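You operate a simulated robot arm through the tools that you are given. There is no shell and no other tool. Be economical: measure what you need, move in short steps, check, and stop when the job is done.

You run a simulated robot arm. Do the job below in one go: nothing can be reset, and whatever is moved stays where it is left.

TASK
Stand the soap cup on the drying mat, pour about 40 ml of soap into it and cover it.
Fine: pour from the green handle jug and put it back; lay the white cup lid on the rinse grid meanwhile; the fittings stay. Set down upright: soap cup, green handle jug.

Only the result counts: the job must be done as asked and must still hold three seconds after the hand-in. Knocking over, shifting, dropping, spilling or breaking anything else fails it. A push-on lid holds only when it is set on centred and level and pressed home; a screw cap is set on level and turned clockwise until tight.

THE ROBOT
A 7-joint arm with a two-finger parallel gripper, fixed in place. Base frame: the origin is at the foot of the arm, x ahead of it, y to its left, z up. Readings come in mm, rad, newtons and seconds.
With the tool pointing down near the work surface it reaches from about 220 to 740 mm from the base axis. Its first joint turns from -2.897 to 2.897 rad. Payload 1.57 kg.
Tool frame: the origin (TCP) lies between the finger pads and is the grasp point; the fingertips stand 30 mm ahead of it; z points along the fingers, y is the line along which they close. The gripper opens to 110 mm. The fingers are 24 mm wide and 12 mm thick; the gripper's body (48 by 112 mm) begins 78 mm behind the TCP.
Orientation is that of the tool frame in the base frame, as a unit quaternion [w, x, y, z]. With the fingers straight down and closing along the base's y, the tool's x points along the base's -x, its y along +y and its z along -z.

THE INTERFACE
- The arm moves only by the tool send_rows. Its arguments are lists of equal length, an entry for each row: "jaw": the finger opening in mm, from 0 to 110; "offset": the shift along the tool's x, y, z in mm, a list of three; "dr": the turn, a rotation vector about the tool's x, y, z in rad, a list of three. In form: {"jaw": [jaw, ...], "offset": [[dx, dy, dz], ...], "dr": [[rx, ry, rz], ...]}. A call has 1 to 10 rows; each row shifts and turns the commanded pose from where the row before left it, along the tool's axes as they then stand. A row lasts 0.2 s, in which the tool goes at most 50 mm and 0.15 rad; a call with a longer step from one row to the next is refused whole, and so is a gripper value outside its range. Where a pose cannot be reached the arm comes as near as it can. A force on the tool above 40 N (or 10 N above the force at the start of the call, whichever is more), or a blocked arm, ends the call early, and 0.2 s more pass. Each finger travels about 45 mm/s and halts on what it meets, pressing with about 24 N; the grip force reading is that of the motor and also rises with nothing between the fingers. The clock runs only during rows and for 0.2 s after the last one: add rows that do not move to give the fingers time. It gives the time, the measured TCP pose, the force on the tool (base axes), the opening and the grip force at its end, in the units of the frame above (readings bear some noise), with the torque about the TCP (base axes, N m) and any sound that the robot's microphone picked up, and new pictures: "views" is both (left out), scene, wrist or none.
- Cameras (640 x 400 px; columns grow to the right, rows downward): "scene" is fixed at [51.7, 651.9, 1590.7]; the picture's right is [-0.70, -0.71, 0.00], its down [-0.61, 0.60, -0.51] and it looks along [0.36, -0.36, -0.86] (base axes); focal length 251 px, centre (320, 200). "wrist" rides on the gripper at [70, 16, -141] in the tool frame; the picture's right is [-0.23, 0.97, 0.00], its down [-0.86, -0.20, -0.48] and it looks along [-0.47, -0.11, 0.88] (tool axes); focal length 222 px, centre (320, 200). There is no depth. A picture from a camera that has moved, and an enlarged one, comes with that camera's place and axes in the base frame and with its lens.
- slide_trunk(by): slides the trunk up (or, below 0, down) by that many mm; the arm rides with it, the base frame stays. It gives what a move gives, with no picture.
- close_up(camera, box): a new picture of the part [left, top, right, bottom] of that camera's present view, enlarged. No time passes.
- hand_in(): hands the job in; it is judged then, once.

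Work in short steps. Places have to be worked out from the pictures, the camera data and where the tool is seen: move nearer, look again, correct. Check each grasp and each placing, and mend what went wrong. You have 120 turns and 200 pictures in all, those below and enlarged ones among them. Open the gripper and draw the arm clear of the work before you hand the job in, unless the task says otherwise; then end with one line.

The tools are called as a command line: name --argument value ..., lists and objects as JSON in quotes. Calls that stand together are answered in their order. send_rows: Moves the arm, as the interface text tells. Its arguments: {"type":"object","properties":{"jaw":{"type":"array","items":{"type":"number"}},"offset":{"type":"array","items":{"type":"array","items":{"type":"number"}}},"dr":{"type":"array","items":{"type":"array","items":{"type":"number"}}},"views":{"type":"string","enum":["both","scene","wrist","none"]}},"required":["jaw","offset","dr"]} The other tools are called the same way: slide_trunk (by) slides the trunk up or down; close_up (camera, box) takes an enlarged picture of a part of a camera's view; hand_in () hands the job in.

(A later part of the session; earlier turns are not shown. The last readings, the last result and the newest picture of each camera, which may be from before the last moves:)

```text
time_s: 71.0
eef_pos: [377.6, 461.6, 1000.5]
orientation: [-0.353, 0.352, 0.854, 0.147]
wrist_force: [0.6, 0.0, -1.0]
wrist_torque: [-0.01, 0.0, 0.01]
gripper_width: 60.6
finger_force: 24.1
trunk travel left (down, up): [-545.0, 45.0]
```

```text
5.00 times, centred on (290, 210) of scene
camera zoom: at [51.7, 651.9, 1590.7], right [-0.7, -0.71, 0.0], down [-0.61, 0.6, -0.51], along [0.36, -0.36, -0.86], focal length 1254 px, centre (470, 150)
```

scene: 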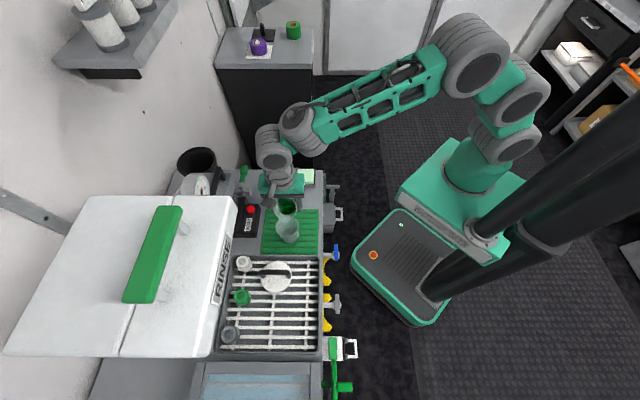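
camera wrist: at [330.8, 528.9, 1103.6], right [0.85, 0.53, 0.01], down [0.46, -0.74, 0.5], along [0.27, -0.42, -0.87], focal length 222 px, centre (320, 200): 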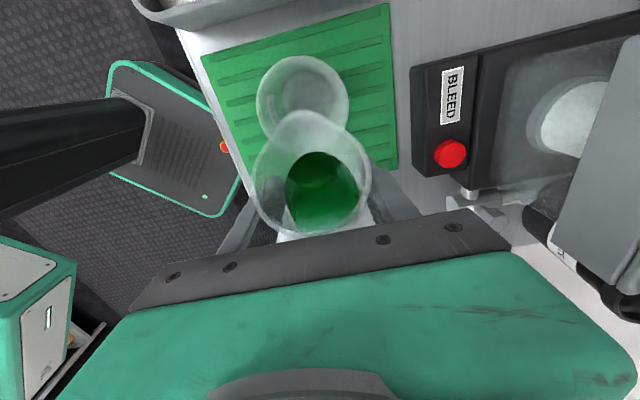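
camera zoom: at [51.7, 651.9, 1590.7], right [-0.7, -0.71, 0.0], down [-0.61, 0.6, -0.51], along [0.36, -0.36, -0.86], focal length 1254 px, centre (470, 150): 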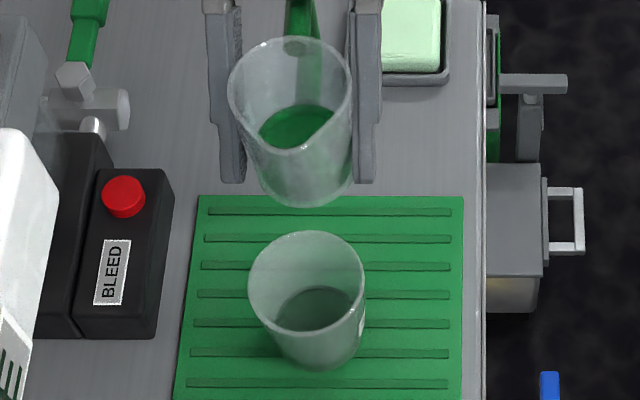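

Comparing the two jug views, the level fell about 10–11 mm, so ≈26 ml has been poured. I enlarge the cup view to cross-check.

close_up --camera "scene" --box '[268, 205, 318, 245]'

```text
10.00 times, centred on (293, 225) of scene
camera zoom: at [51.7, 651.9, 1590.7], right [-0.7, -0.71, 0.0], down [-0.61, 0.6, -0.51], along [0.36, -0.36, -0.86], focal length 2508 px, centre (590, -50)
```

zoom: 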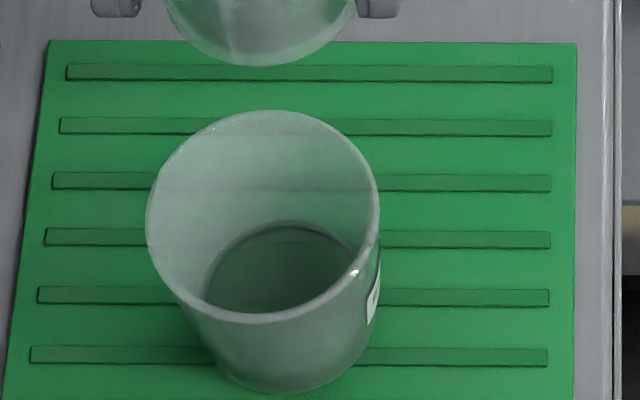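

Cross-check gives roughly 22–27 ml, so about 15 ml more is needed. I repeat: tilt forward, lower, and tilt past the earlier angle to about 66.5°.

send_rows --jaw '[40, 40, 40, 40, 40, 40, 40, 40, 40, 40]' --offset '[[0, 0, 0], [0, 0, 0], [0, 0, 0], [0, 0, 0], [0, 0, 0], [0, 0, 0], [0, 0, 12], [0, 0, 13], [0, 0, 13], [0, 0, 0]]' --dr '[[0, -0.12, 0], [0, -0.14, 0], [0, -0.14, 0], [0, -0.14, 0], [0, -0.14, 0], [0, -0.105, 0], [0, 0, 0], [0, 0, 0], [0, 0, 0], [0, 0, 0]]' --views "none"

close_up --camera "wrist" --box '[220, 60, 420, 240]'

```text
time_s: 73.2
eef_pos: [376.7, 460.8, 961.7]
orientation: [0.002, 0.38, 0.925, 0.001]
wrist_force: [-0.7, -0.2, -0.9]
wrist_torque: [-0.03, 0.03, 0.02]
gripper_width: 60.8
finger_force: 24.0
trunk travel left (down, up): [-545.0, 45.0]
```

```text
2.22 times, centred on (320, 150) of wrist
camera zoom: at [337.3, 522.3, 1103.1], right [0.85, 0.53, 0.0], down [0.47, -0.74, 0.48], along [0.26, -0.4, -0.88], focal length 494 px, centre (320, 311)
```

zoom: 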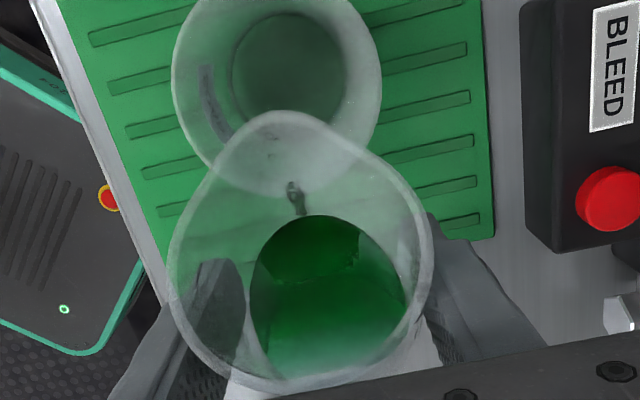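

Shift +7 mm to recentre the lip, then tilt to about 66.5° and hold.

send_rows --jaw '[40, 40, 40, 40, 40, 40, 40, 40, 40, 40]' --offset '[[7, 0, 0], [0, 0, 0], [0, 0, 0], [0, 0, 0], [0, 0, 0], [0, 0, 0], [0, 0, 0], [0, 0, 0], [0, 0, 0], [0, 0, 0]]' --dr '[[0, 0, 0], [0, -0.08, 0], [0, -0.08, 0], [0, -0.06, 0], [0, -0.05, 0], [0, -0.05, 0], [0, -0.03, 0], [0, -0.025, 0], [0, 0, 0], [0, 0, 0]]' --views "none"

send_rows --jaw '[40, 40, 40, 40, 40, 40]' --offset '[[0, 0, 0], [0, 0, 0], [0, 0, 0], [0, 0, 0], [0, 0, 0], [0, 0, 0]]' --dr '[[0, 0, 0], [0, 0, 0], [0, 0, 0], [0, 0, 0], [0, 0, 0], [0, 0, 0]]' --views "none"

close_up --camera "wrist" --box '[250, 40, 390, 150]'

close_up --camera "scene" --box '[268, 205, 318, 245]'

```text
time_s: 75.4
eef_pos: [371.3, 465.7, 962.8]
orientation: [0.173, 0.374, 0.908, -0.07]
wrist_force: [0.0, 0.0, -0.2]
wrist_torque: [0.03, 0.0, -0.04]
gripper_width: 61.1
finger_force: 24.3
trunk travel left (down, up): [-545.0, 45.0]
```

```text
time_s: 76.8
eef_pos: [371.4, 465.7, 962.8]
orientation: [0.173, 0.375, 0.908, -0.071]
wrist_force: [-0.3, -0.4, -1.3]
wrist_torque: [-0.01, 0.01, 0.01]
gripper_width: 60.8
finger_force: 23.6
trunk travel left (down, up): [-545.0, 45.0]
```

```text
3.64 times, centred on (320, 95) of wrist
camera zoom: at [298.0, 559.8, 1068.7], right [0.84, 0.54, 0.09], down [0.3, -0.58, 0.76], along [0.46, -0.61, -0.65], focal length 808 px, centre (320, 582)
```

zoom: 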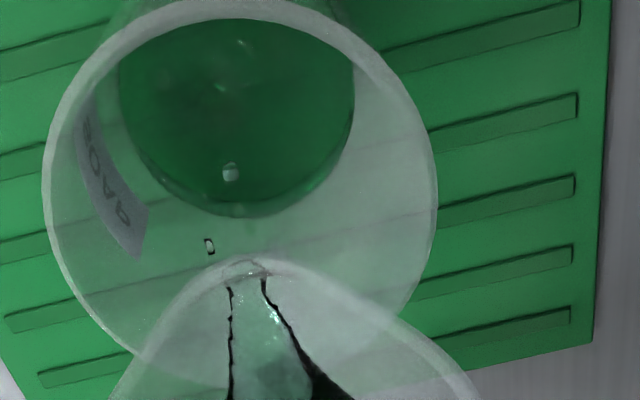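

```text
10.00 times, centred on (293, 225) of scene
camera zoom: at [51.7, 651.9, 1590.7], right [-0.7, -0.71, 0.0], down [-0.61, 0.6, -0.51], along [0.36, -0.36, -0.86], focal length 2508 px, centre (590, -50)
```

zoom: 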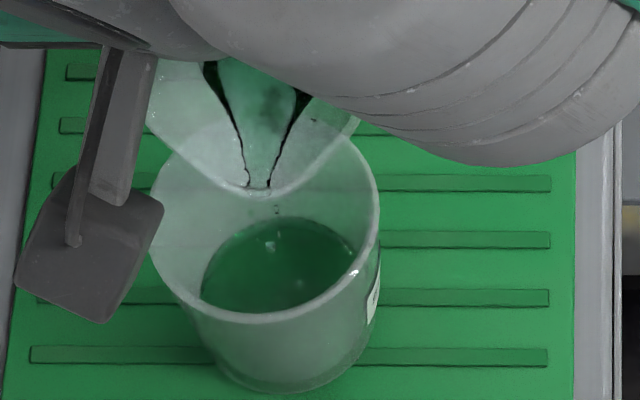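

Level rose by only a few mm-equivalents (back edge row 222→217; I aim for about 209). I tilt 2° more and hold longer.

send_rows --jaw '[40, 40, 40, 40, 40, 40, 40, 40, 40, 40]' --offset '[[0, 0, 0], [0, 0, 0], [0, 0, 0], [0, 0, 0], [0, 0, 0], [0, 0, 0], [0, 0, 0], [0, 0, 0], [0, 0, 0], [0, 0, 0]]' --dr '[[0, -0.02, 0], [0, -0.02, 0], [0, 0, 0], [0, 0, 0], [0, 0, 0], [0, 0, 0], [0, 0, 0], [0, 0, 0], [0, 0, 0], [0, 0, 0]]' --views "none"

close_up --camera "scene" --box '[268, 205, 318, 245]'

```text
time_s: 79.0
eef_pos: [371.0, 465.5, 963.1]
orientation: [0.191, 0.372, 0.905, -0.078]
wrist_force: [-0.7, 0.0, -0.6]
wrist_torque: [0.0, 0.01, 0.02]
gripper_width: 60.7
finger_force: 23.7
trunk travel left (down, up): [-545.0, 45.0]
```

```text
10.00 times, centred on (293, 225) of scene
camera zoom: at [51.7, 651.9, 1590.7], right [-0.7, -0.71, 0.0], down [-0.61, 0.6, -0.51], along [0.36, -0.36, -0.86], focal length 2508 px, centre (590, -50)
```

zoom: 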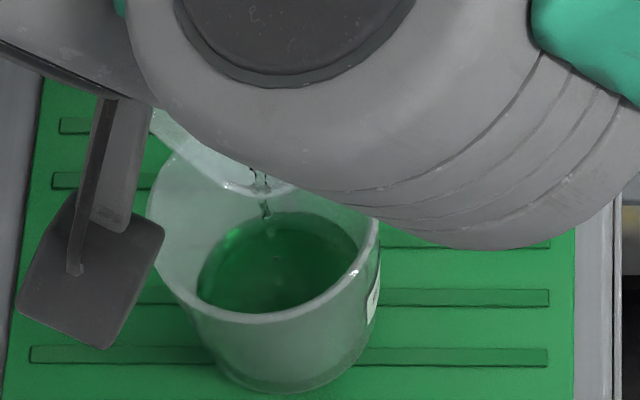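

Level is close to the target. I swing back (raise, then upright) and measure the jug in the reference view.

send_rows --jaw '[40, 40, 40, 40, 40, 40, 40, 40, 40, 40]' --offset '[[0, 0, 0], [0, 0, 0], [-4, 0, -12], [-4, 0, -12], [-4, 0, -12], [0, 0, 0], [0, 0, 0], [0, 0, 0], [0, 0, 0], [0, 0, 0]]' --dr '[[0, 0.12, 0], [0, 0.11, 0], [0, 0, 0], [0, 0, 0], [0, 0, 0], [0, 0.14, 0], [0, 0.14, 0], [0, 0.14, 0], [0, 0.14, 0], [0, 0.14, 0]]' --views "none"

send_rows --jaw '[40, 40, 40, 40, 40, 40]' --offset '[[0, 0, 0], [0, 0, 0], [0, 0, 0], [0, 0, 0], [0, 0, 0], [0, 0, 0]]' --dr '[[0, 0.14, 0], [0, 0.117, 0], [0, 0, 0], [0, 0, 0], [0, 0, 0], [0, 0, 0]]' --views "none"

close_up --camera "wrist" --box '[240, 95, 400, 245]'

close_up --camera "scene" --box '[268, 205, 318, 245]'

```text
time_s: 81.2
eef_pos: [374.8, 462.6, 1000.4]
orientation: [-0.234, 0.368, 0.894, 0.098]
wrist_force: [-0.2, -0.2, 0.1]
wrist_torque: [0.03, 0.01, -0.03]
gripper_width: 60.9
finger_force: 24.0
trunk travel left (down, up): [-545.0, 45.0]
```

```text
time_s: 82.6
eef_pos: [375.2, 464.0, 1000.9]
orientation: [-0.347, 0.352, 0.857, 0.145]
wrist_force: [0.9, 0.9, -1.1]
wrist_torque: [0.01, -0.01, 0.0]
gripper_width: 60.9
finger_force: 24.1
trunk travel left (down, up): [-545.0, 45.0]
```

```text
2.67 times, centred on (320, 170) of wrist
camera zoom: at [419.6, 439.7, 1150.7], right [0.8, 0.58, -0.16], down [0.53, -0.81, -0.25], along [-0.27, 0.12, -0.95], focal length 592 px, centre (320, 280)
```

zoom: 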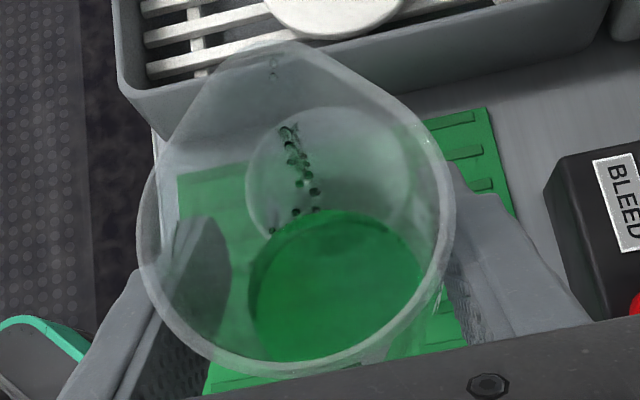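

```text
10.00 times, centred on (293, 225) of scene
camera zoom: at [51.7, 651.9, 1590.7], right [-0.7, -0.71, 0.0], down [-0.61, 0.6, -0.51], along [0.36, -0.36, -0.86], focal length 2508 px, centre (590, -50)
```

zoom: 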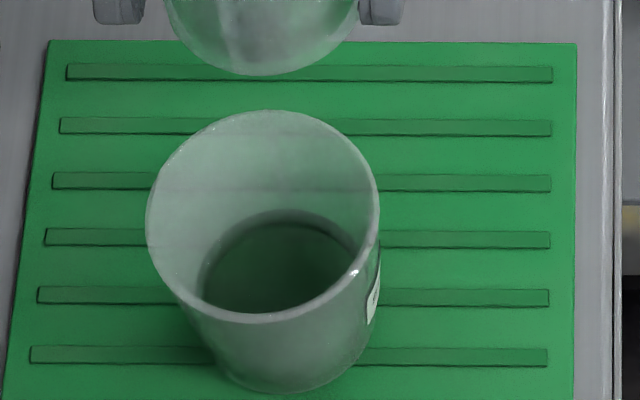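

Estimates now: the cup holds about 37–42 ml by its own level and about 35 ml by the jug's drop, so roughly 38–40 ml. That is the asked amount, so I take the jug back in two stages.

send_rows --jaw '[40, 40, 40, 40, 40, 40, 40, 40, 40, 40]' --offset '[[-10.6, 3.5, -3.6], [-10.6, 3.5, -3.6], [-10.6, 3.5, -3.6], [-10.6, 3.5, -3.6], [-14.6, 2.7, 2.3], [-14.6, 2.7, 2.3], [-14.6, 2.7, 2.3], [-14.6, 2.7, 2.3], [-14.6, 2.7, 2.3], [0, 0, 0]]' --dr '[[0, 0.016, 0], [0, 0, 0], [0, 0, 0], [0, 0, 0], [0, 0, 0], [0, 0, 0], [0, 0, 0], [0, 0, 0], [0, 0, 0], [0, 0, 0]]' --views "wrist"

close_up --camera "scene" --box '[230, 140, 350, 240]'

```text
time_s: 84.8
eef_pos: [453.4, 424.1, 922.2]
orientation: [-0.354, 0.352, 0.854, 0.147]
wrist_force: [0.4, 0.7, -0.8]
wrist_torque: [-0.02, 0.03, 0.02]
gripper_width: 60.9
finger_force: 24.7
trunk travel left (down, up): [-545.0, 45.0]
camera wrist: at [500.0, 398.3, 1071.0], right [0.8, 0.58, -0.16], down [0.53, -0.81, -0.27], along [-0.28, 0.13, -0.95], focal length 222 px, centre (320, 200)
```

wrist: 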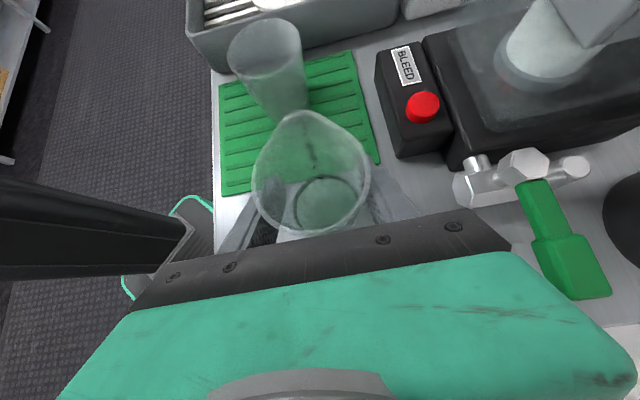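

```text
4.00 times, centred on (290, 190) of scene
camera zoom: at [51.7, 651.9, 1590.7], right [-0.7, -0.71, 0.0], down [-0.61, 0.6, -0.51], along [0.36, -0.36, -0.86], focal length 1003 px, centre (440, 240)
```

zoom: 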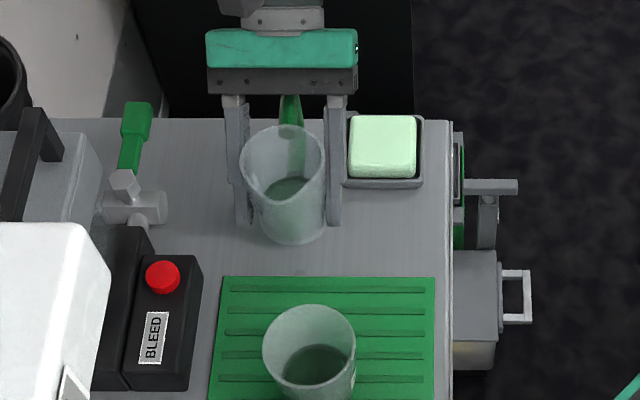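

The position matches the original place. One reference close-up of the jug level here (same background as "before") to confirm the amount before setting it down.

close_up --camera "wrist" --box '[240, 95, 400, 245]'

close_up --camera "scene" --box '[260, 165, 310, 205]'

```text
2.67 times, centred on (320, 170) of wrist
camera zoom: at [500.0, 398.3, 1071.0], right [0.8, 0.58, -0.16], down [0.53, -0.81, -0.27], along [-0.28, 0.13, -0.95], focal length 592 px, centre (320, 280)
```

zoom: 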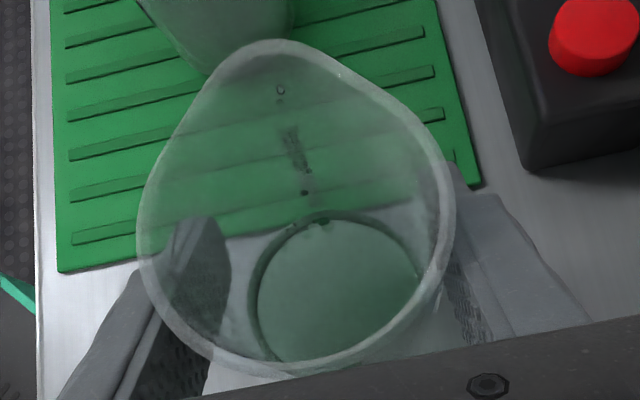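

```text
10.00 times, centred on (285, 185) of scene
camera zoom: at [51.7, 651.9, 1590.7], right [-0.7, -0.71, 0.0], down [-0.61, 0.6, -0.51], along [0.36, -0.36, -0.86], focal length 2508 px, centre (670, 350)
```

zoom: 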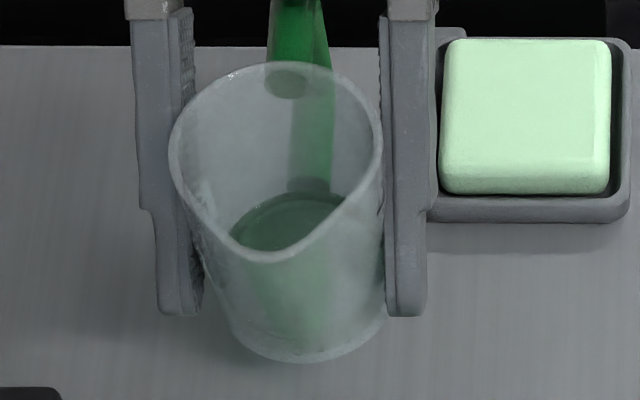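

The jug level fell about 15 mm ≈ 37 ml, which agrees with the cup. I set the jug down on its old place, slowly at the end.

send_rows --jaw '[40, 40, 40, 40, 40, 40, 40, 40]' --offset '[[-5, 0.5, 5], [-6, 0.5, 6], [-4.6, 0, 4.6], [-2.1, 0, 2.1], [-1, 0, 1], [-1, 0, 1], [-0.7, 0, 0.7], [0, 0, 0]]' --dr '[[0, 0, 0], [0, 0, 0], [0, 0, 0], [0, 0, 0], [0, 0, 0], [0, 0, 0], [0, 0, 0], [0, 0, 0]]' --views "none"

```text
time_s: 86.6
eef_pos: [454.1, 424.3, 894.7]
orientation: [-0.352, 0.351, 0.855, 0.15]
wrist_force: [4.7, 6.7, 20.7]
wrist_torque: [-0.21, -0.02, 0.02]
gripper_width: 60.9
finger_force: 23.7
trunk travel left (down, up): [-545.0, 45.0]
```

Jug touches down (20 N). I relax slightly and open.

send_rows --jaw '[40, 40, 70, 90, 110, 110, 110]' --offset '[[0.7, 0, -0.7], [0.4, 0, -0.4], [0, 0, 0], [0, 0, 0], [0, 0, 0], [0, 0, 0], [0, 0, 0]]' --dr '[[0, 0, 0], [0, 0, 0], [0, 0, 0], [0, 0, 0], [0, 0, 0], [0, 0, 0], [0, 0, 0]]' --views "wrist"

close_up --camera "scene" --box '[230, 140, 350, 240]'

```text
time_s: 88.2
eef_pos: [454.0, 424.2, 893.3]
orientation: [-0.354, 0.351, 0.854, 0.146]
wrist_force: [0.8, 0.2, 0.2]
wrist_torque: [0.03, 0.01, -0.01]
gripper_width: 109.9
finger_force: 0.1
trunk travel left (down, up): [-545.0, 45.0]
camera wrist: at [500.1, 400.0, 1042.5], right [0.8, 0.58, -0.16], down [0.53, -0.8, -0.27], along [-0.28, 0.13, -0.95], focal length 222 px, centre (320, 200)
```

wrist: 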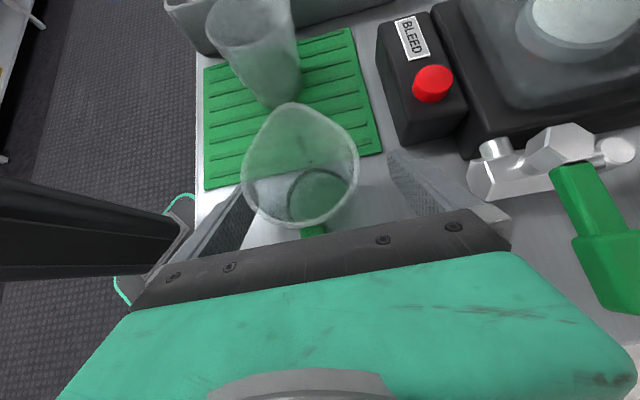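

```text
4.00 times, centred on (290, 190) of scene
camera zoom: at [51.7, 651.9, 1590.7], right [-0.7, -0.71, 0.0], down [-0.61, 0.6, -0.51], along [0.36, -0.36, -0.86], focal length 1003 px, centre (440, 240)
```

zoom: 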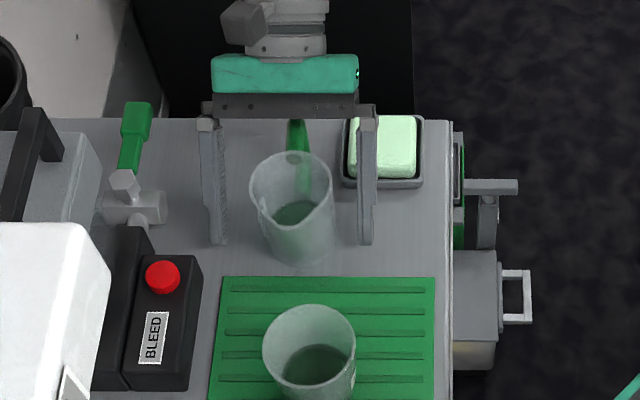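

Jug stands upright within a few mm of its old place. I back out straight up.

send_rows --jaw '[110, 110, 110, 110, 110, 110, 110, 110]' --offset '[[5, 0, -5], [10, 0, -10], [14, 0, -14], [14, 0, -14], [14, 0, -14], [7, 0, -7], [0, 0, 0], [0, 0, 0]]' --dr '[[0, 0, 0], [0, 0, 0], [0, 0, 0], [0, 0, 0], [0, 0, 0], [0, 0, 0], [0, 0, 0], [0, 0, 0]]' --views "both"

close_up --camera "wrist" --box '[200, 40, 420, 230]'

```text
time_s: 90.0
eef_pos: [445.3, 417.9, 981.1]
orientation: [-0.353, 0.352, 0.854, 0.148]
wrist_force: [0.1, 0.4, 0.0]
wrist_torque: [0.0, 0.01, 0.04]
gripper_width: 110.2
finger_force: 0.0
out of reach, approached as far as the arm can: row 5, 6
trunk travel left (down, up): [-545.0, 45.0]
camera wrist: at [491.2, 393.5, 1130.6], right [0.8, 0.58, -0.16], down [0.53, -0.81, -0.27], along [-0.28, 0.13, -0.95], focal length 222 px, centre (320, 200)
```

scene: 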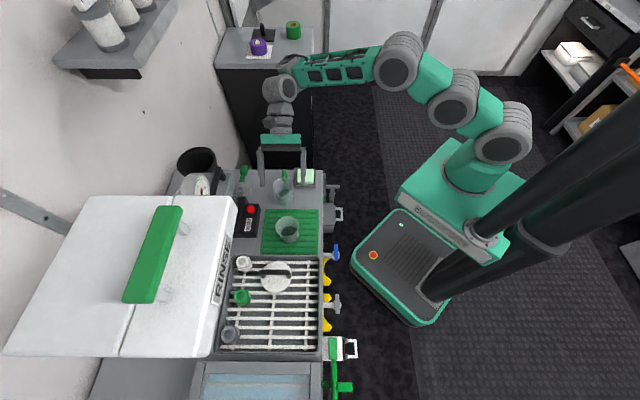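
wrist: 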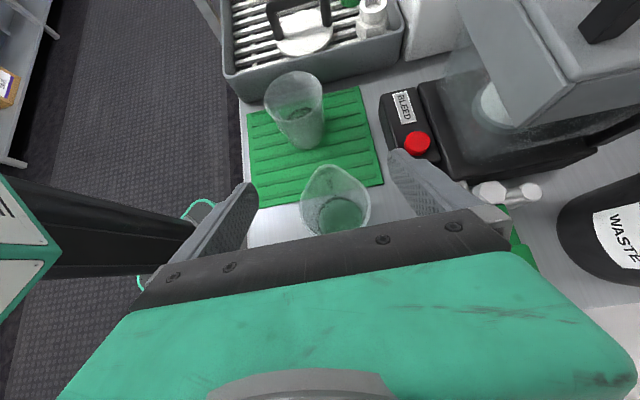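

```text
2.11 times, centred on (310, 135) of wrist
camera zoom: at [491.2, 393.5, 1130.6], right [0.8, 0.58, -0.16], down [0.53, -0.81, -0.27], along [-0.28, 0.13, -0.95], focal length 468 px, centre (341, 337)
```

zoom: 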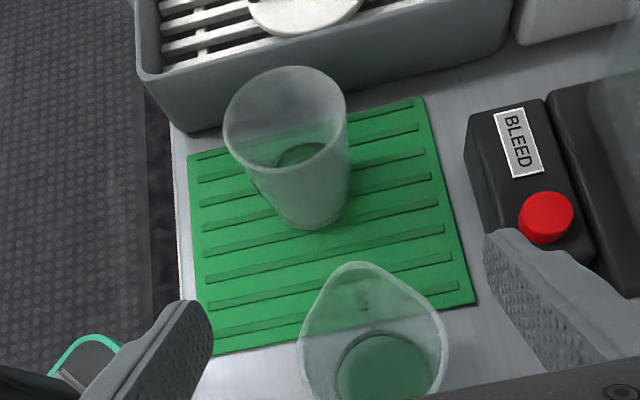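

All upright, no spill visible. I level the hand and rise.

send_rows --jaw '[110, 110, 110, 110, 110, 110, 110, 110, 110]' --offset '[[0, 0, -5], [0, 0, -5], [0, 0, -5], [0, 0, -5], [0, 0, -5], [0, 0, -5], [0, 0, -25], [0, 0, -20], [0, 0, 0]]' --dr '[[0, -0.131, 0], [0, -0.131, 0], [0, -0.131, 0], [0, -0.131, 0], [0, -0.131, 0], [0, -0.128, 0], [0, 0, 0], [0, 0, 0], [0, 0, 0]]' --views "none"

send_rows --jaw '[90, 80, 60, 60, 60, 60, 60, 60, 60, 60]' --offset '[[0, 0, 0], [0, 0, 0], [0, 0, 0], [0, 0, 0], [0, 0, 0], [0, 0, 0], [0, 0, 0], [0, 0, 0], [0, 0, 0], [0, 0, 0]]' --dr '[[0, 0, -0.145], [0, 0, -0.145], [0, 0, -0.145], [0, 0, -0.145], [0, 0, -0.145], [0, 0, -0.145], [0, 0, -0.145], [0, 0, -0.145], [0, 0, -0.145], [0, 0, -0.145]]' --views "none"

```text
time_s: 92.0
eef_pos: [455.5, 413.6, 1051.0]
orientation: [-0.001, 0.38, 0.925, 0.002]
wrist_force: [-0.8, -0.3, 0.3]
wrist_torque: [0.01, 0.04, 0.01]
gripper_width: 110.0
finger_force: 0.1
trunk travel left (down, up): [-545.0, 45.0]
```

```text
time_s: 94.2
eef_pos: [454.8, 410.6, 1051.6]
orientation: [-0.001, -0.33, 0.944, 0.002]
wrist_force: [-0.6, -0.2, -0.2]
wrist_torque: [-0.01, 0.01, 0.0]
gripper_width: 59.9
finger_force: 0.1
trunk travel left (down, up): [-545.0, 45.0]
```

Finish the yaw and travel at z≈1051 over to the lid at (252, 612).

send_rows --jaw '[60, 60, 60, 60, 60, 60, 60, 60, 60, 60]' --offset '[[0, 0, 0], [0, 35, 0], [0, 42, 0], [0, 42, 0], [0, 42, 0], [0, 42, 0], [0, 42, 0], [0, 40.5, 0], [0, 0, 0], [0, 0, 0]]' --dr '[[0, 0, -0.112], [0, 0, 0], [0, 0, 0], [0, 0, 0], [0, 0, 0], [0, 0, 0], [0, 0, 0], [0, 0, 0], [0, 0, 0], [0, 0, 0]]' --views "wrist"

close_up --camera "wrist" --box '[200, 60, 440, 210]'

```text
time_s: 96.4
eef_pos: [253.7, 610.8, 1055.4]
orientation: [0.0, -0.381, 0.925, 0.002]
wrist_force: [-0.2, 0.8, -0.3]
wrist_torque: [0.03, -0.03, 0.01]
gripper_width: 60.1
finger_force: 0.0
trunk travel left (down, up): [-545.0, 45.0]
camera wrist: at [191.8, 574.1, 1197.5], right [-0.52, 0.85, 0.0], down [0.75, 0.46, 0.48], along [0.41, 0.25, -0.88], focal length 222 px, centre (320, 200)
```

wrist: 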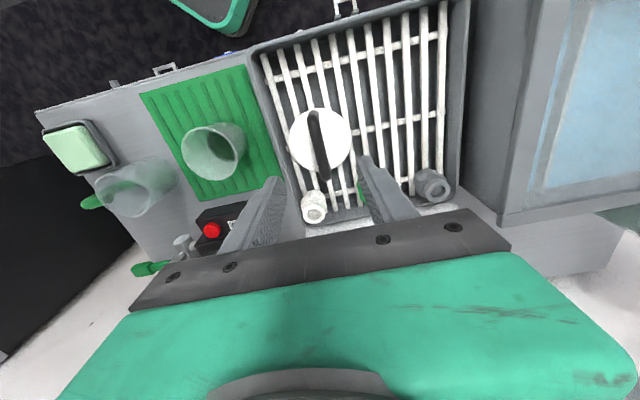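

```text
2.67 times, centred on (320, 135) of wrist
camera zoom: at [191.8, 574.1, 1197.5], right [-0.52, 0.85, 0.0], down [0.75, 0.46, 0.48], along [0.41, 0.25, -0.88], focal length 592 px, centre (320, 373)
```

zoom: 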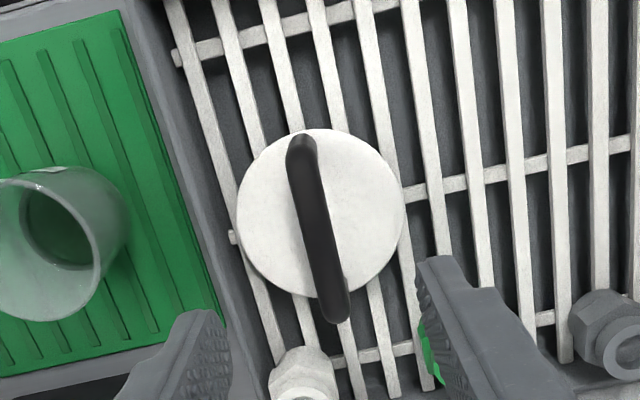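

Lid centre (253, 611) lies right under the TCP. I descend to z≈938 and close on the strap.

send_rows --jaw '[60, 60, 60, 60, 60, 60, 60]' --offset '[[0, 0, 30], [0, 0, 35], [0, 0, 30], [0, 0, 12], [0, 0, 10], [0, 0, 0], [0, 0, 0]]' --dr '[[0, 0, 0], [0, 0, 0], [0, 0, 0], [0, 0, 0], [0, 0, 0], [0, 0, 0], [0, 0, 0]]' --views "wrist"

close_up --camera "wrist" --box '[200, 60, 440, 210]'

```text
time_s: 98.0
eef_pos: [252.3, 615.0, 935.8]
orientation: [0.0, -0.38, 0.925, 0.002]
wrist_force: [0.4, 0.3, -0.7]
wrist_torque: [-0.02, 0.0, 0.03]
gripper_width: 59.9
finger_force: 0.0
trunk travel left (down, up): [-545.0, 45.0]
camera wrist: at [190.1, 576.1, 1076.9], right [-0.52, 0.85, 0.0], down [0.75, 0.46, 0.48], along [0.41, 0.25, -0.88], focal length 222 px, centre (320, 200)
```

wrist: 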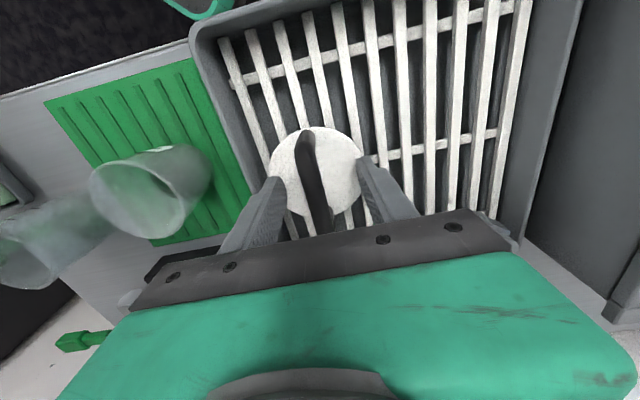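

```text
2.67 times, centred on (320, 135) of wrist
camera zoom: at [190.1, 576.1, 1076.9], right [-0.52, 0.85, 0.0], down [0.75, 0.46, 0.48], along [0.41, 0.25, -0.88], focal length 592 px, centre (320, 373)
```

zoom: 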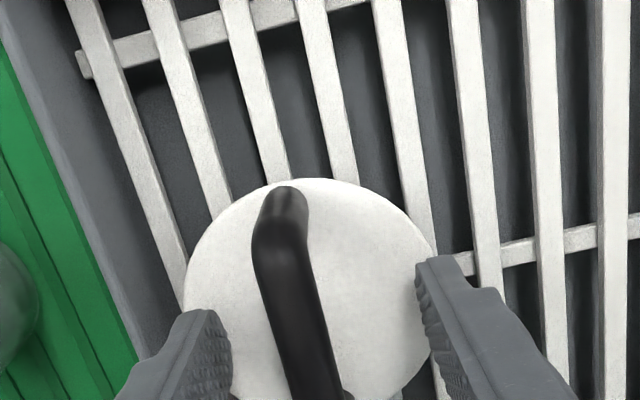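

Small correction as before (lid centre ~5 mm toward the robot), then close on the strap.

send_rows --jaw '[60, 60, 40, 20, 0, 0, 0]' --offset '[[4.5, -2.8, 0], [0, 0, 0], [0, 0, 0], [0, 0, 0], [0, 0, 0], [0, 0, 0], [0, 0, 0]]' --dr '[[0, 0, 0], [0, 0, 0], [0, 0, 0], [0, 0, 0], [0, 0, 0], [0, 0, 0], [0, 0, 0]]' --views "none"

close_up --camera "wrist" --box '[200, 60, 440, 210]'

```text
time_s: 99.6
eef_pos: [250.6, 608.8, 935.0]
orientation: [0.0, -0.381, 0.925, 0.002]
wrist_force: [0.3, -0.7, -0.6]
wrist_torque: [-0.03, -0.01, 0.01]
gripper_width: 13.2
finger_force: 24.2
trunk travel left (down, up): [-545.0, 45.0]
```

```text
2.67 times, centred on (320, 135) of wrist
camera zoom: at [189.3, 570.8, 1076.8], right [-0.52, 0.85, 0.0], down [0.75, 0.46, 0.48], along [0.41, 0.25, -0.88], focal length 592 px, centre (320, 373)
```

zoom: 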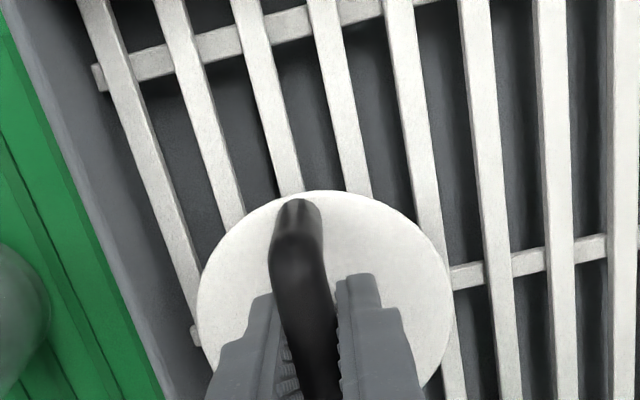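

Strap held, lid centred within ~1.5 mm of the TCP. I lift it and go to a spot 95 mm beside the cup, so the wrist camera can fix the cup's centre.

send_rows --jaw '[0, 0, 0, 0, 0, 0, 0, 0, 0, 0]' --offset '[[0, 0, -5], [0, 0, -15], [0, 0, -25], [0, 0, -25], [0, 0, -10], [8, -20, 0], [8.5, -19.7, 0], [0, 0, 0], [0, 0, 0], [0, 0, 0]]' --dr '[[0, 0, 0], [0, 0, 0], [0, 0, 0], [0, 0, 0], [0, 0, 0], [0, 0, 0], [0, 0, 0], [0, 0, 0], [0, 0, 0], [0, 0, 0]]' --views "both"

close_up --camera "wrist" --box '[160, 60, 400, 210]'

```text
time_s: 101.8
eef_pos: [266.6, 568.9, 1017.4]
orientation: [0.0, -0.381, 0.924, 0.002]
wrist_force: [-0.6, -0.3, -0.1]
wrist_torque: [-0.02, 0.0, 0.02]
gripper_width: 13.2
finger_force: 24.2
trunk travel left (down, up): [-545.0, 45.0]
camera wrist: at [204.8, 530.1, 1158.4], right [-0.52, 0.85, 0.0], down [0.75, 0.46, 0.48], along [0.41, 0.25, -0.88], focal length 222 px, centre (320, 200)
```

scene: 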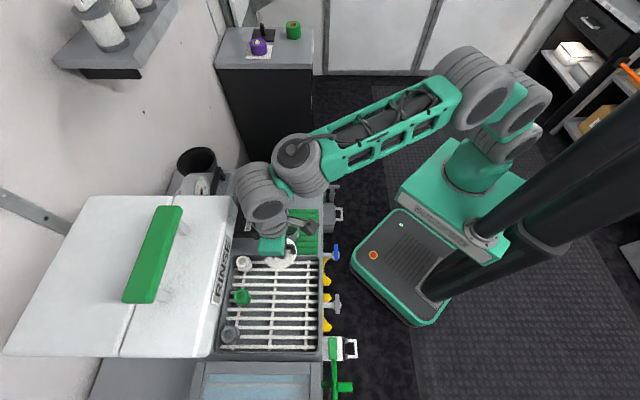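
wrist: 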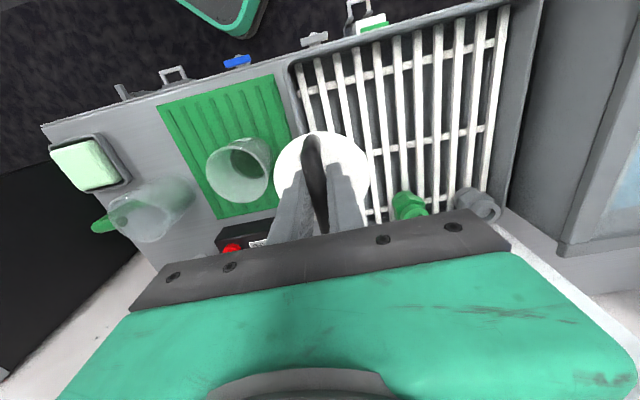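

```text
2.67 times, centred on (280, 135) of wrist
camera zoom: at [204.8, 530.1, 1158.4], right [-0.52, 0.85, 0.0], down [0.75, 0.46, 0.48], along [0.41, 0.25, -0.88], focal length 592 px, centre (427, 373)
```

zoom: 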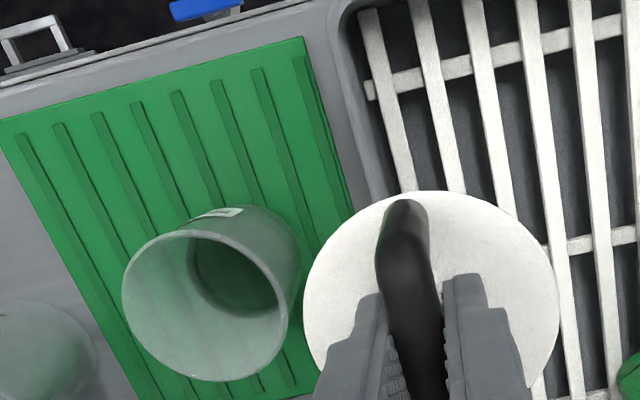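

Cup centre from this view and the earlier grip: about (333.8, 500.9). The lid sits ~1.5 mm off the TCP, so I target TCP (335.2, 500.9), hover at z≈990 and verify.

send_rows --jaw '[0, 0, 0, 0, 0, 0, 0, 0]' --offset '[[0, -24, 0], [0, -30, 0], [-0.7, -30, 0], [0, -12.4, 0], [0, 0, 15], [0, 0, 12], [0, 0, 0], [0, 0, 0]]' --dr '[[0, 0, 0], [0, 0, 0], [0, 0, 0], [0, 0, 0], [0, 0, 0], [0, 0, 0], [0, 0, 0], [0, 0, 0]]' --views "wrist"

close_up --camera "wrist" --box '[220, 80, 420, 220]'

close_up --camera "scene" --box '[250, 190, 330, 250]'

```text
time_s: 103.6
eef_pos: [334.5, 501.7, 987.7]
orientation: [0.0, -0.381, 0.924, 0.002]
wrist_force: [0.7, -0.1, 0.6]
wrist_torque: [0.0, 0.04, 0.01]
gripper_width: 13.2
finger_force: 23.9
trunk travel left (down, up): [-545.0, 45.0]
camera wrist: at [273.3, 463.5, 1129.1], right [-0.52, 0.85, 0.0], down [0.75, 0.46, 0.48], along [0.41, 0.25, -0.88], focal length 222 px, centre (320, 200)
```

wrist: 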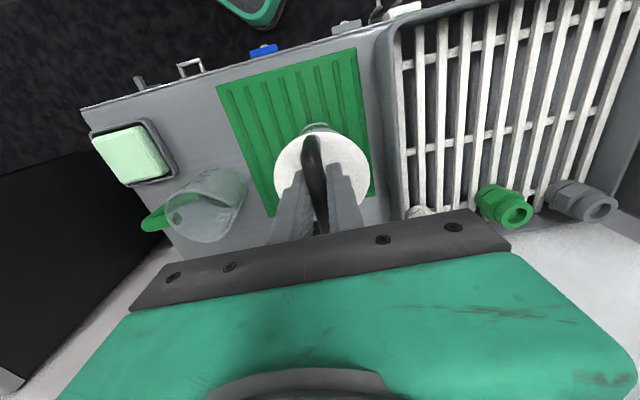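

```text
2.86 times, centred on (320, 150) of wrist
camera zoom: at [273.3, 463.5, 1129.1], right [-0.52, 0.85, 0.0], down [0.75, 0.46, 0.48], along [0.41, 0.25, -0.88], focal length 635 px, centre (320, 343)
```

zoom: 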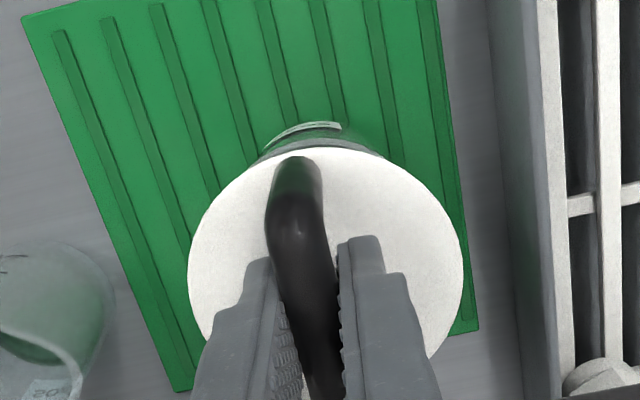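

```text
6.67 times, centred on (290, 220) of scene
camera zoom: at [51.7, 651.9, 1590.7], right [-0.7, -0.71, 0.0], down [-0.61, 0.6, -0.51], along [0.36, -0.36, -0.86], focal length 1672 px, centre (520, 67)
```

zoom: 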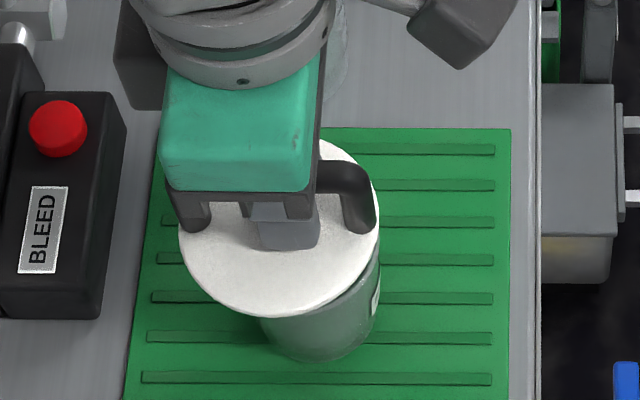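

A careful check using both lid edges shows the lid hangs ~7 mm outward of the TCP along the strap, and the scene view agrees that it is ~6 mm too far out over the cup. I shift by (+6, −2) in tool x, y and check again.

send_rows --jaw '[0, 0, 0, 0]' --offset '[[6, -2, 0], [0, 0, 0], [0, 0, 0], [0, 0, 0]]' --dr '[[0, 0, 0], [0, 0, 0], [0, 0, 0], [0, 0, 0]]' --views "none"

close_up --camera "scene" --box '[268, 195, 318, 245]'

close_up --camera "wrist" --box '[220, 80, 420, 220]'

```text
time_s: 104.6
eef_pos: [333.5, 495.6, 987.0]
orientation: [0.0, -0.381, 0.925, 0.002]
wrist_force: [-0.7, 0.0, -1.3]
wrist_torque: [-0.02, -0.01, -0.01]
gripper_width: 12.9
finger_force: 24.0
trunk travel left (down, up): [-545.0, 45.0]
```

```text
8.00 times, centred on (293, 220) of scene
camera zoom: at [51.7, 651.9, 1590.7], right [-0.7, -0.71, 0.0], down [-0.61, 0.6, -0.51], along [0.36, -0.36, -0.86], focal length 2007 px, centre (536, 40)
```

zoom: 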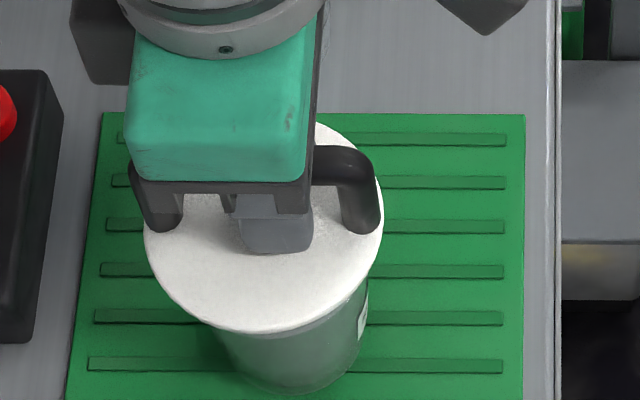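

```text
2.86 times, centred on (320, 150) of wrist
camera zoom: at [271.0, 457.5, 1129.0], right [-0.52, 0.85, 0.0], down [0.75, 0.46, 0.48], along [0.41, 0.25, -0.88], focal length 635 px, centre (320, 343)
```

zoom: 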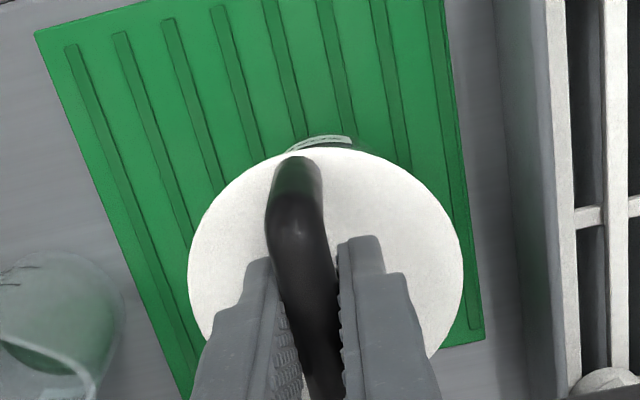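

Lid and cup axes now agree within about 1 mm in the scene view. I lower to just above contact and check for drift.

send_rows --jaw '[0, 0, 0, 0, 0, 0]' --offset '[[0.8, -0.6, 4], [0, 0, 4], [0, 0, 4], [0, 0, 2], [0, 0, 0], [0, 0, 0]]' --dr '[[0, 0, 0], [0, 0, 0], [0, 0, 0], [0, 0, 0], [0, 0, 0], [0, 0, 0]]' --views "none"

close_up --camera "scene" --box '[268, 195, 318, 245]'

```text
time_s: 106.0
eef_pos: [334.2, 494.7, 976.4]
orientation: [0.001, -0.381, 0.924, 0.002]
wrist_force: [-1.3, 0.1, 6.1]
wrist_torque: [0.05, -0.02, 0.02]
gripper_width: 13.2
finger_force: 24.0
trunk travel left (down, up): [-545.0, 45.0]
```

```text
8.00 times, centred on (293, 220) of scene
camera zoom: at [51.7, 651.9, 1590.7], right [-0.7, -0.71, 0.0], down [-0.61, 0.6, -0.51], along [0.36, -0.36, -0.86], focal length 2007 px, centre (536, 40)
```

zoom: 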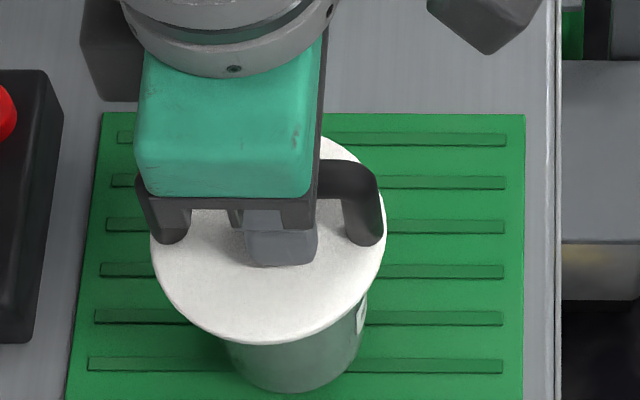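

Contact at z≈976 (6 N), with alignment within ~0.5 mm in the scene view and low torque. I press down in small steps.

send_rows --jaw '[0, 0, 0, 0, 0]' --offset '[[0, 0, 1.5], [0, 0, 1.5], [0, 0, 1.5], [0, 0, 1], [0, 0, 0]]' --dr '[[0, 0, 0], [0, 0, 0], [0, 0, 0], [0, 0, 0], [0, 0, 0]]' --views "none"

close_up --camera "scene" --box '[268, 195, 318, 245]'

```text
time_s: 107.2
eef_pos: [332.9, 493.6, 970.5]
orientation: [0.001, -0.381, 0.925, 0.002]
wrist_force: [-4.9, 1.6, 21.4]
wrist_torque: [0.08, -0.09, 0.01]
gripper_width: 13.0
finger_force: 24.0
trunk travel left (down, up): [-545.0, 45.0]
```

```text
8.00 times, centred on (293, 220) of scene
camera zoom: at [51.7, 651.9, 1590.7], right [-0.7, -0.71, 0.0], down [-0.61, 0.6, -0.51], along [0.36, -0.36, -0.86], focal length 2007 px, centre (536, 40)
```

zoom: 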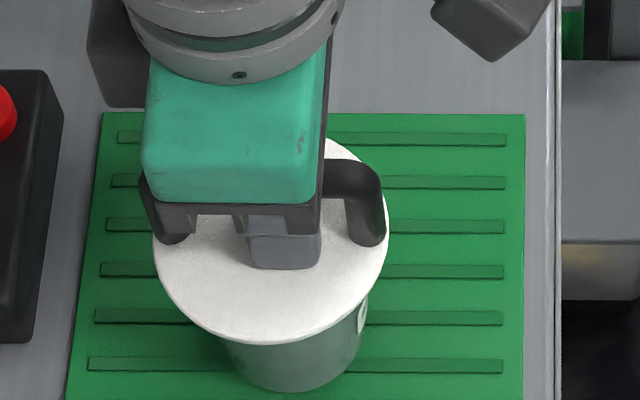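

The strap is slipping in the grip instead of the lid going home, and my grip is ~7 mm off the lid's centre. I ease off and release the lid resting on the rim, then regrip centred with the fingertips down on the lid.

send_rows --jaw '[0, 0, 20, 40, 50, 50]' --offset '[[0, 0, -2], [0, 0, -1], [0, 0, 0], [0, 0, 0], [0, 0, 0], [0, 0, 0]]' --dr '[[0, 0, 0], [0, 0, 0], [0, 0, 0], [0, 0, 0], [0, 0, 0], [0, 0, 0]]' --views "none"

send_rows --jaw '[60, 60, 60, 60, 60, 60]' --offset '[[0, 0, -10], [0, 0, -30], [0, 0, -40], [0, 0, -20], [0, 0, 0], [0, 0, 0]]' --dr '[[0, 0, 0], [0, 0, 0], [0, 0, 0], [0, 0, 0], [0, 0, 0], [0, 0, 0]]' --views "none"

close_up --camera "wrist" --box '[200, 60, 440, 210]'

close_up --camera "scene" --box '[268, 195, 318, 245]'

```text
time_s: 108.6
eef_pos: [333.9, 494.8, 973.3]
orientation: [0.0, -0.381, 0.925, 0.002]
wrist_force: [-0.5, -0.3, -0.3]
wrist_torque: [-0.02, -0.01, -0.03]
gripper_width: 50.2
finger_force: 0.1
trunk travel left (down, up): [-545.0, 45.0]
```

```text
time_s: 110.0
eef_pos: [333.1, 494.3, 1070.9]
orientation: [0.0, -0.381, 0.925, 0.002]
wrist_force: [0.0, -0.8, -0.7]
wrist_torque: [-0.01, -0.02, -0.05]
gripper_width: 59.9
finger_force: 0.1
trunk travel left (down, up): [-545.0, 45.0]
```

```text
2.67 times, centred on (320, 135) of wrist
camera zoom: at [271.3, 456.0, 1212.6], right [-0.52, 0.85, 0.0], down [0.75, 0.46, 0.48], along [0.41, 0.25, -0.88], focal length 592 px, centre (320, 373)
```

zoom: 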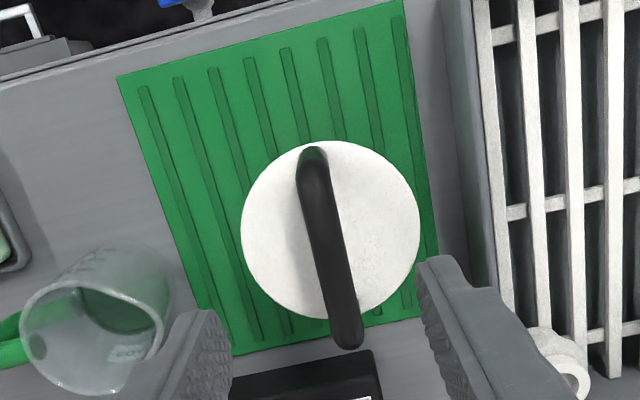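

```text
8.00 times, centred on (293, 220) of scene
camera zoom: at [51.7, 651.9, 1590.7], right [-0.7, -0.71, 0.0], down [-0.61, 0.6, -0.51], along [0.36, -0.36, -0.86], focal length 2007 px, centre (536, 40)
```

zoom: 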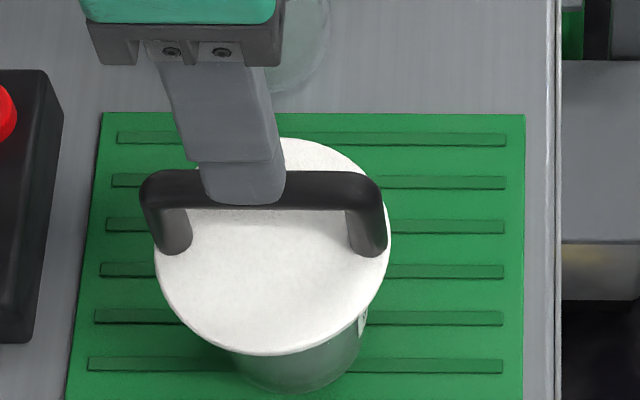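

The lid now rests on the cup, concentric with it within about 1 mm, but probably not home. I centre over it, lower with the fingers straddling the strap (opening 44 mm), and press evenly with both fingertips.

send_rows --jaw '[50, 44, 44, 44, 44, 44, 44]' --offset '[[-7.5, 3.5, 10], [0, 0, 30], [0, 0, 35], [0, 0, 15], [0, 0, 5], [0, 0, 0], [0, 0, 0]]' --dr '[[0, 0, 0], [0, 0, 0], [0, 0, 0], [0, 0, 0], [0, 0, 0], [0, 0, 0], [0, 0, 0]]' --views "none"

close_up --camera "wrist" --box '[200, 60, 440, 210]'

close_up --camera "scene" --box '[268, 195, 318, 245]'

```text
time_s: 111.6
eef_pos: [334.9, 502.0, 976.2]
orientation: [0.001, -0.381, 0.925, 0.002]
wrist_force: [-0.5, 0.0, 0.8]
wrist_torque: [0.0, 0.01, -0.02]
gripper_width: 44.0
finger_force: 0.0
trunk travel left (down, up): [-545.0, 45.0]
```

```text
2.67 times, centred on (320, 135) of wrist
camera zoom: at [272.6, 464.4, 1117.8], right [-0.52, 0.85, 0.0], down [0.75, 0.46, 0.48], along [0.41, 0.25, -0.88], focal length 592 px, centre (320, 373)
```

zoom: 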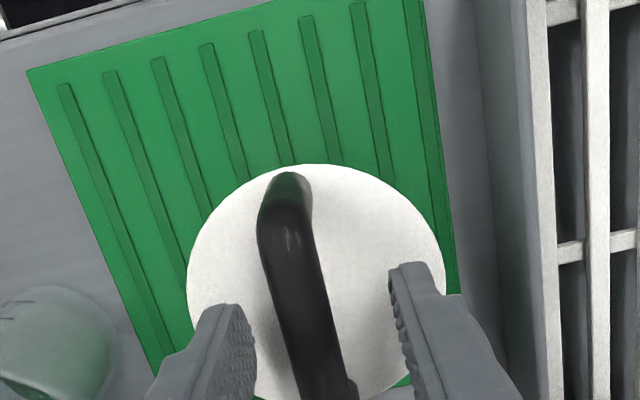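

```text
8.00 times, centred on (293, 220) of scene
camera zoom: at [51.7, 651.9, 1590.7], right [-0.7, -0.71, 0.0], down [-0.61, 0.6, -0.51], along [0.36, -0.36, -0.86], focal length 2007 px, centre (536, 40)
```

zoom: 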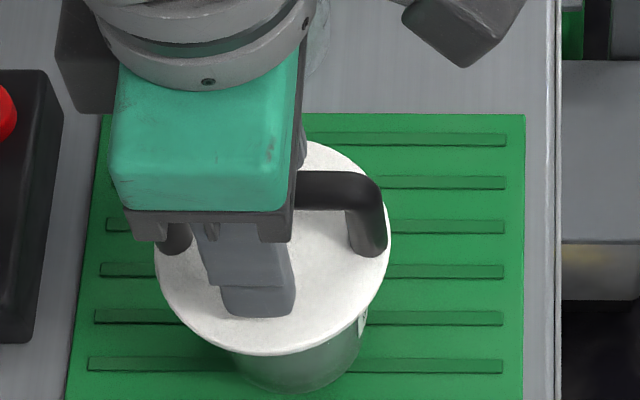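

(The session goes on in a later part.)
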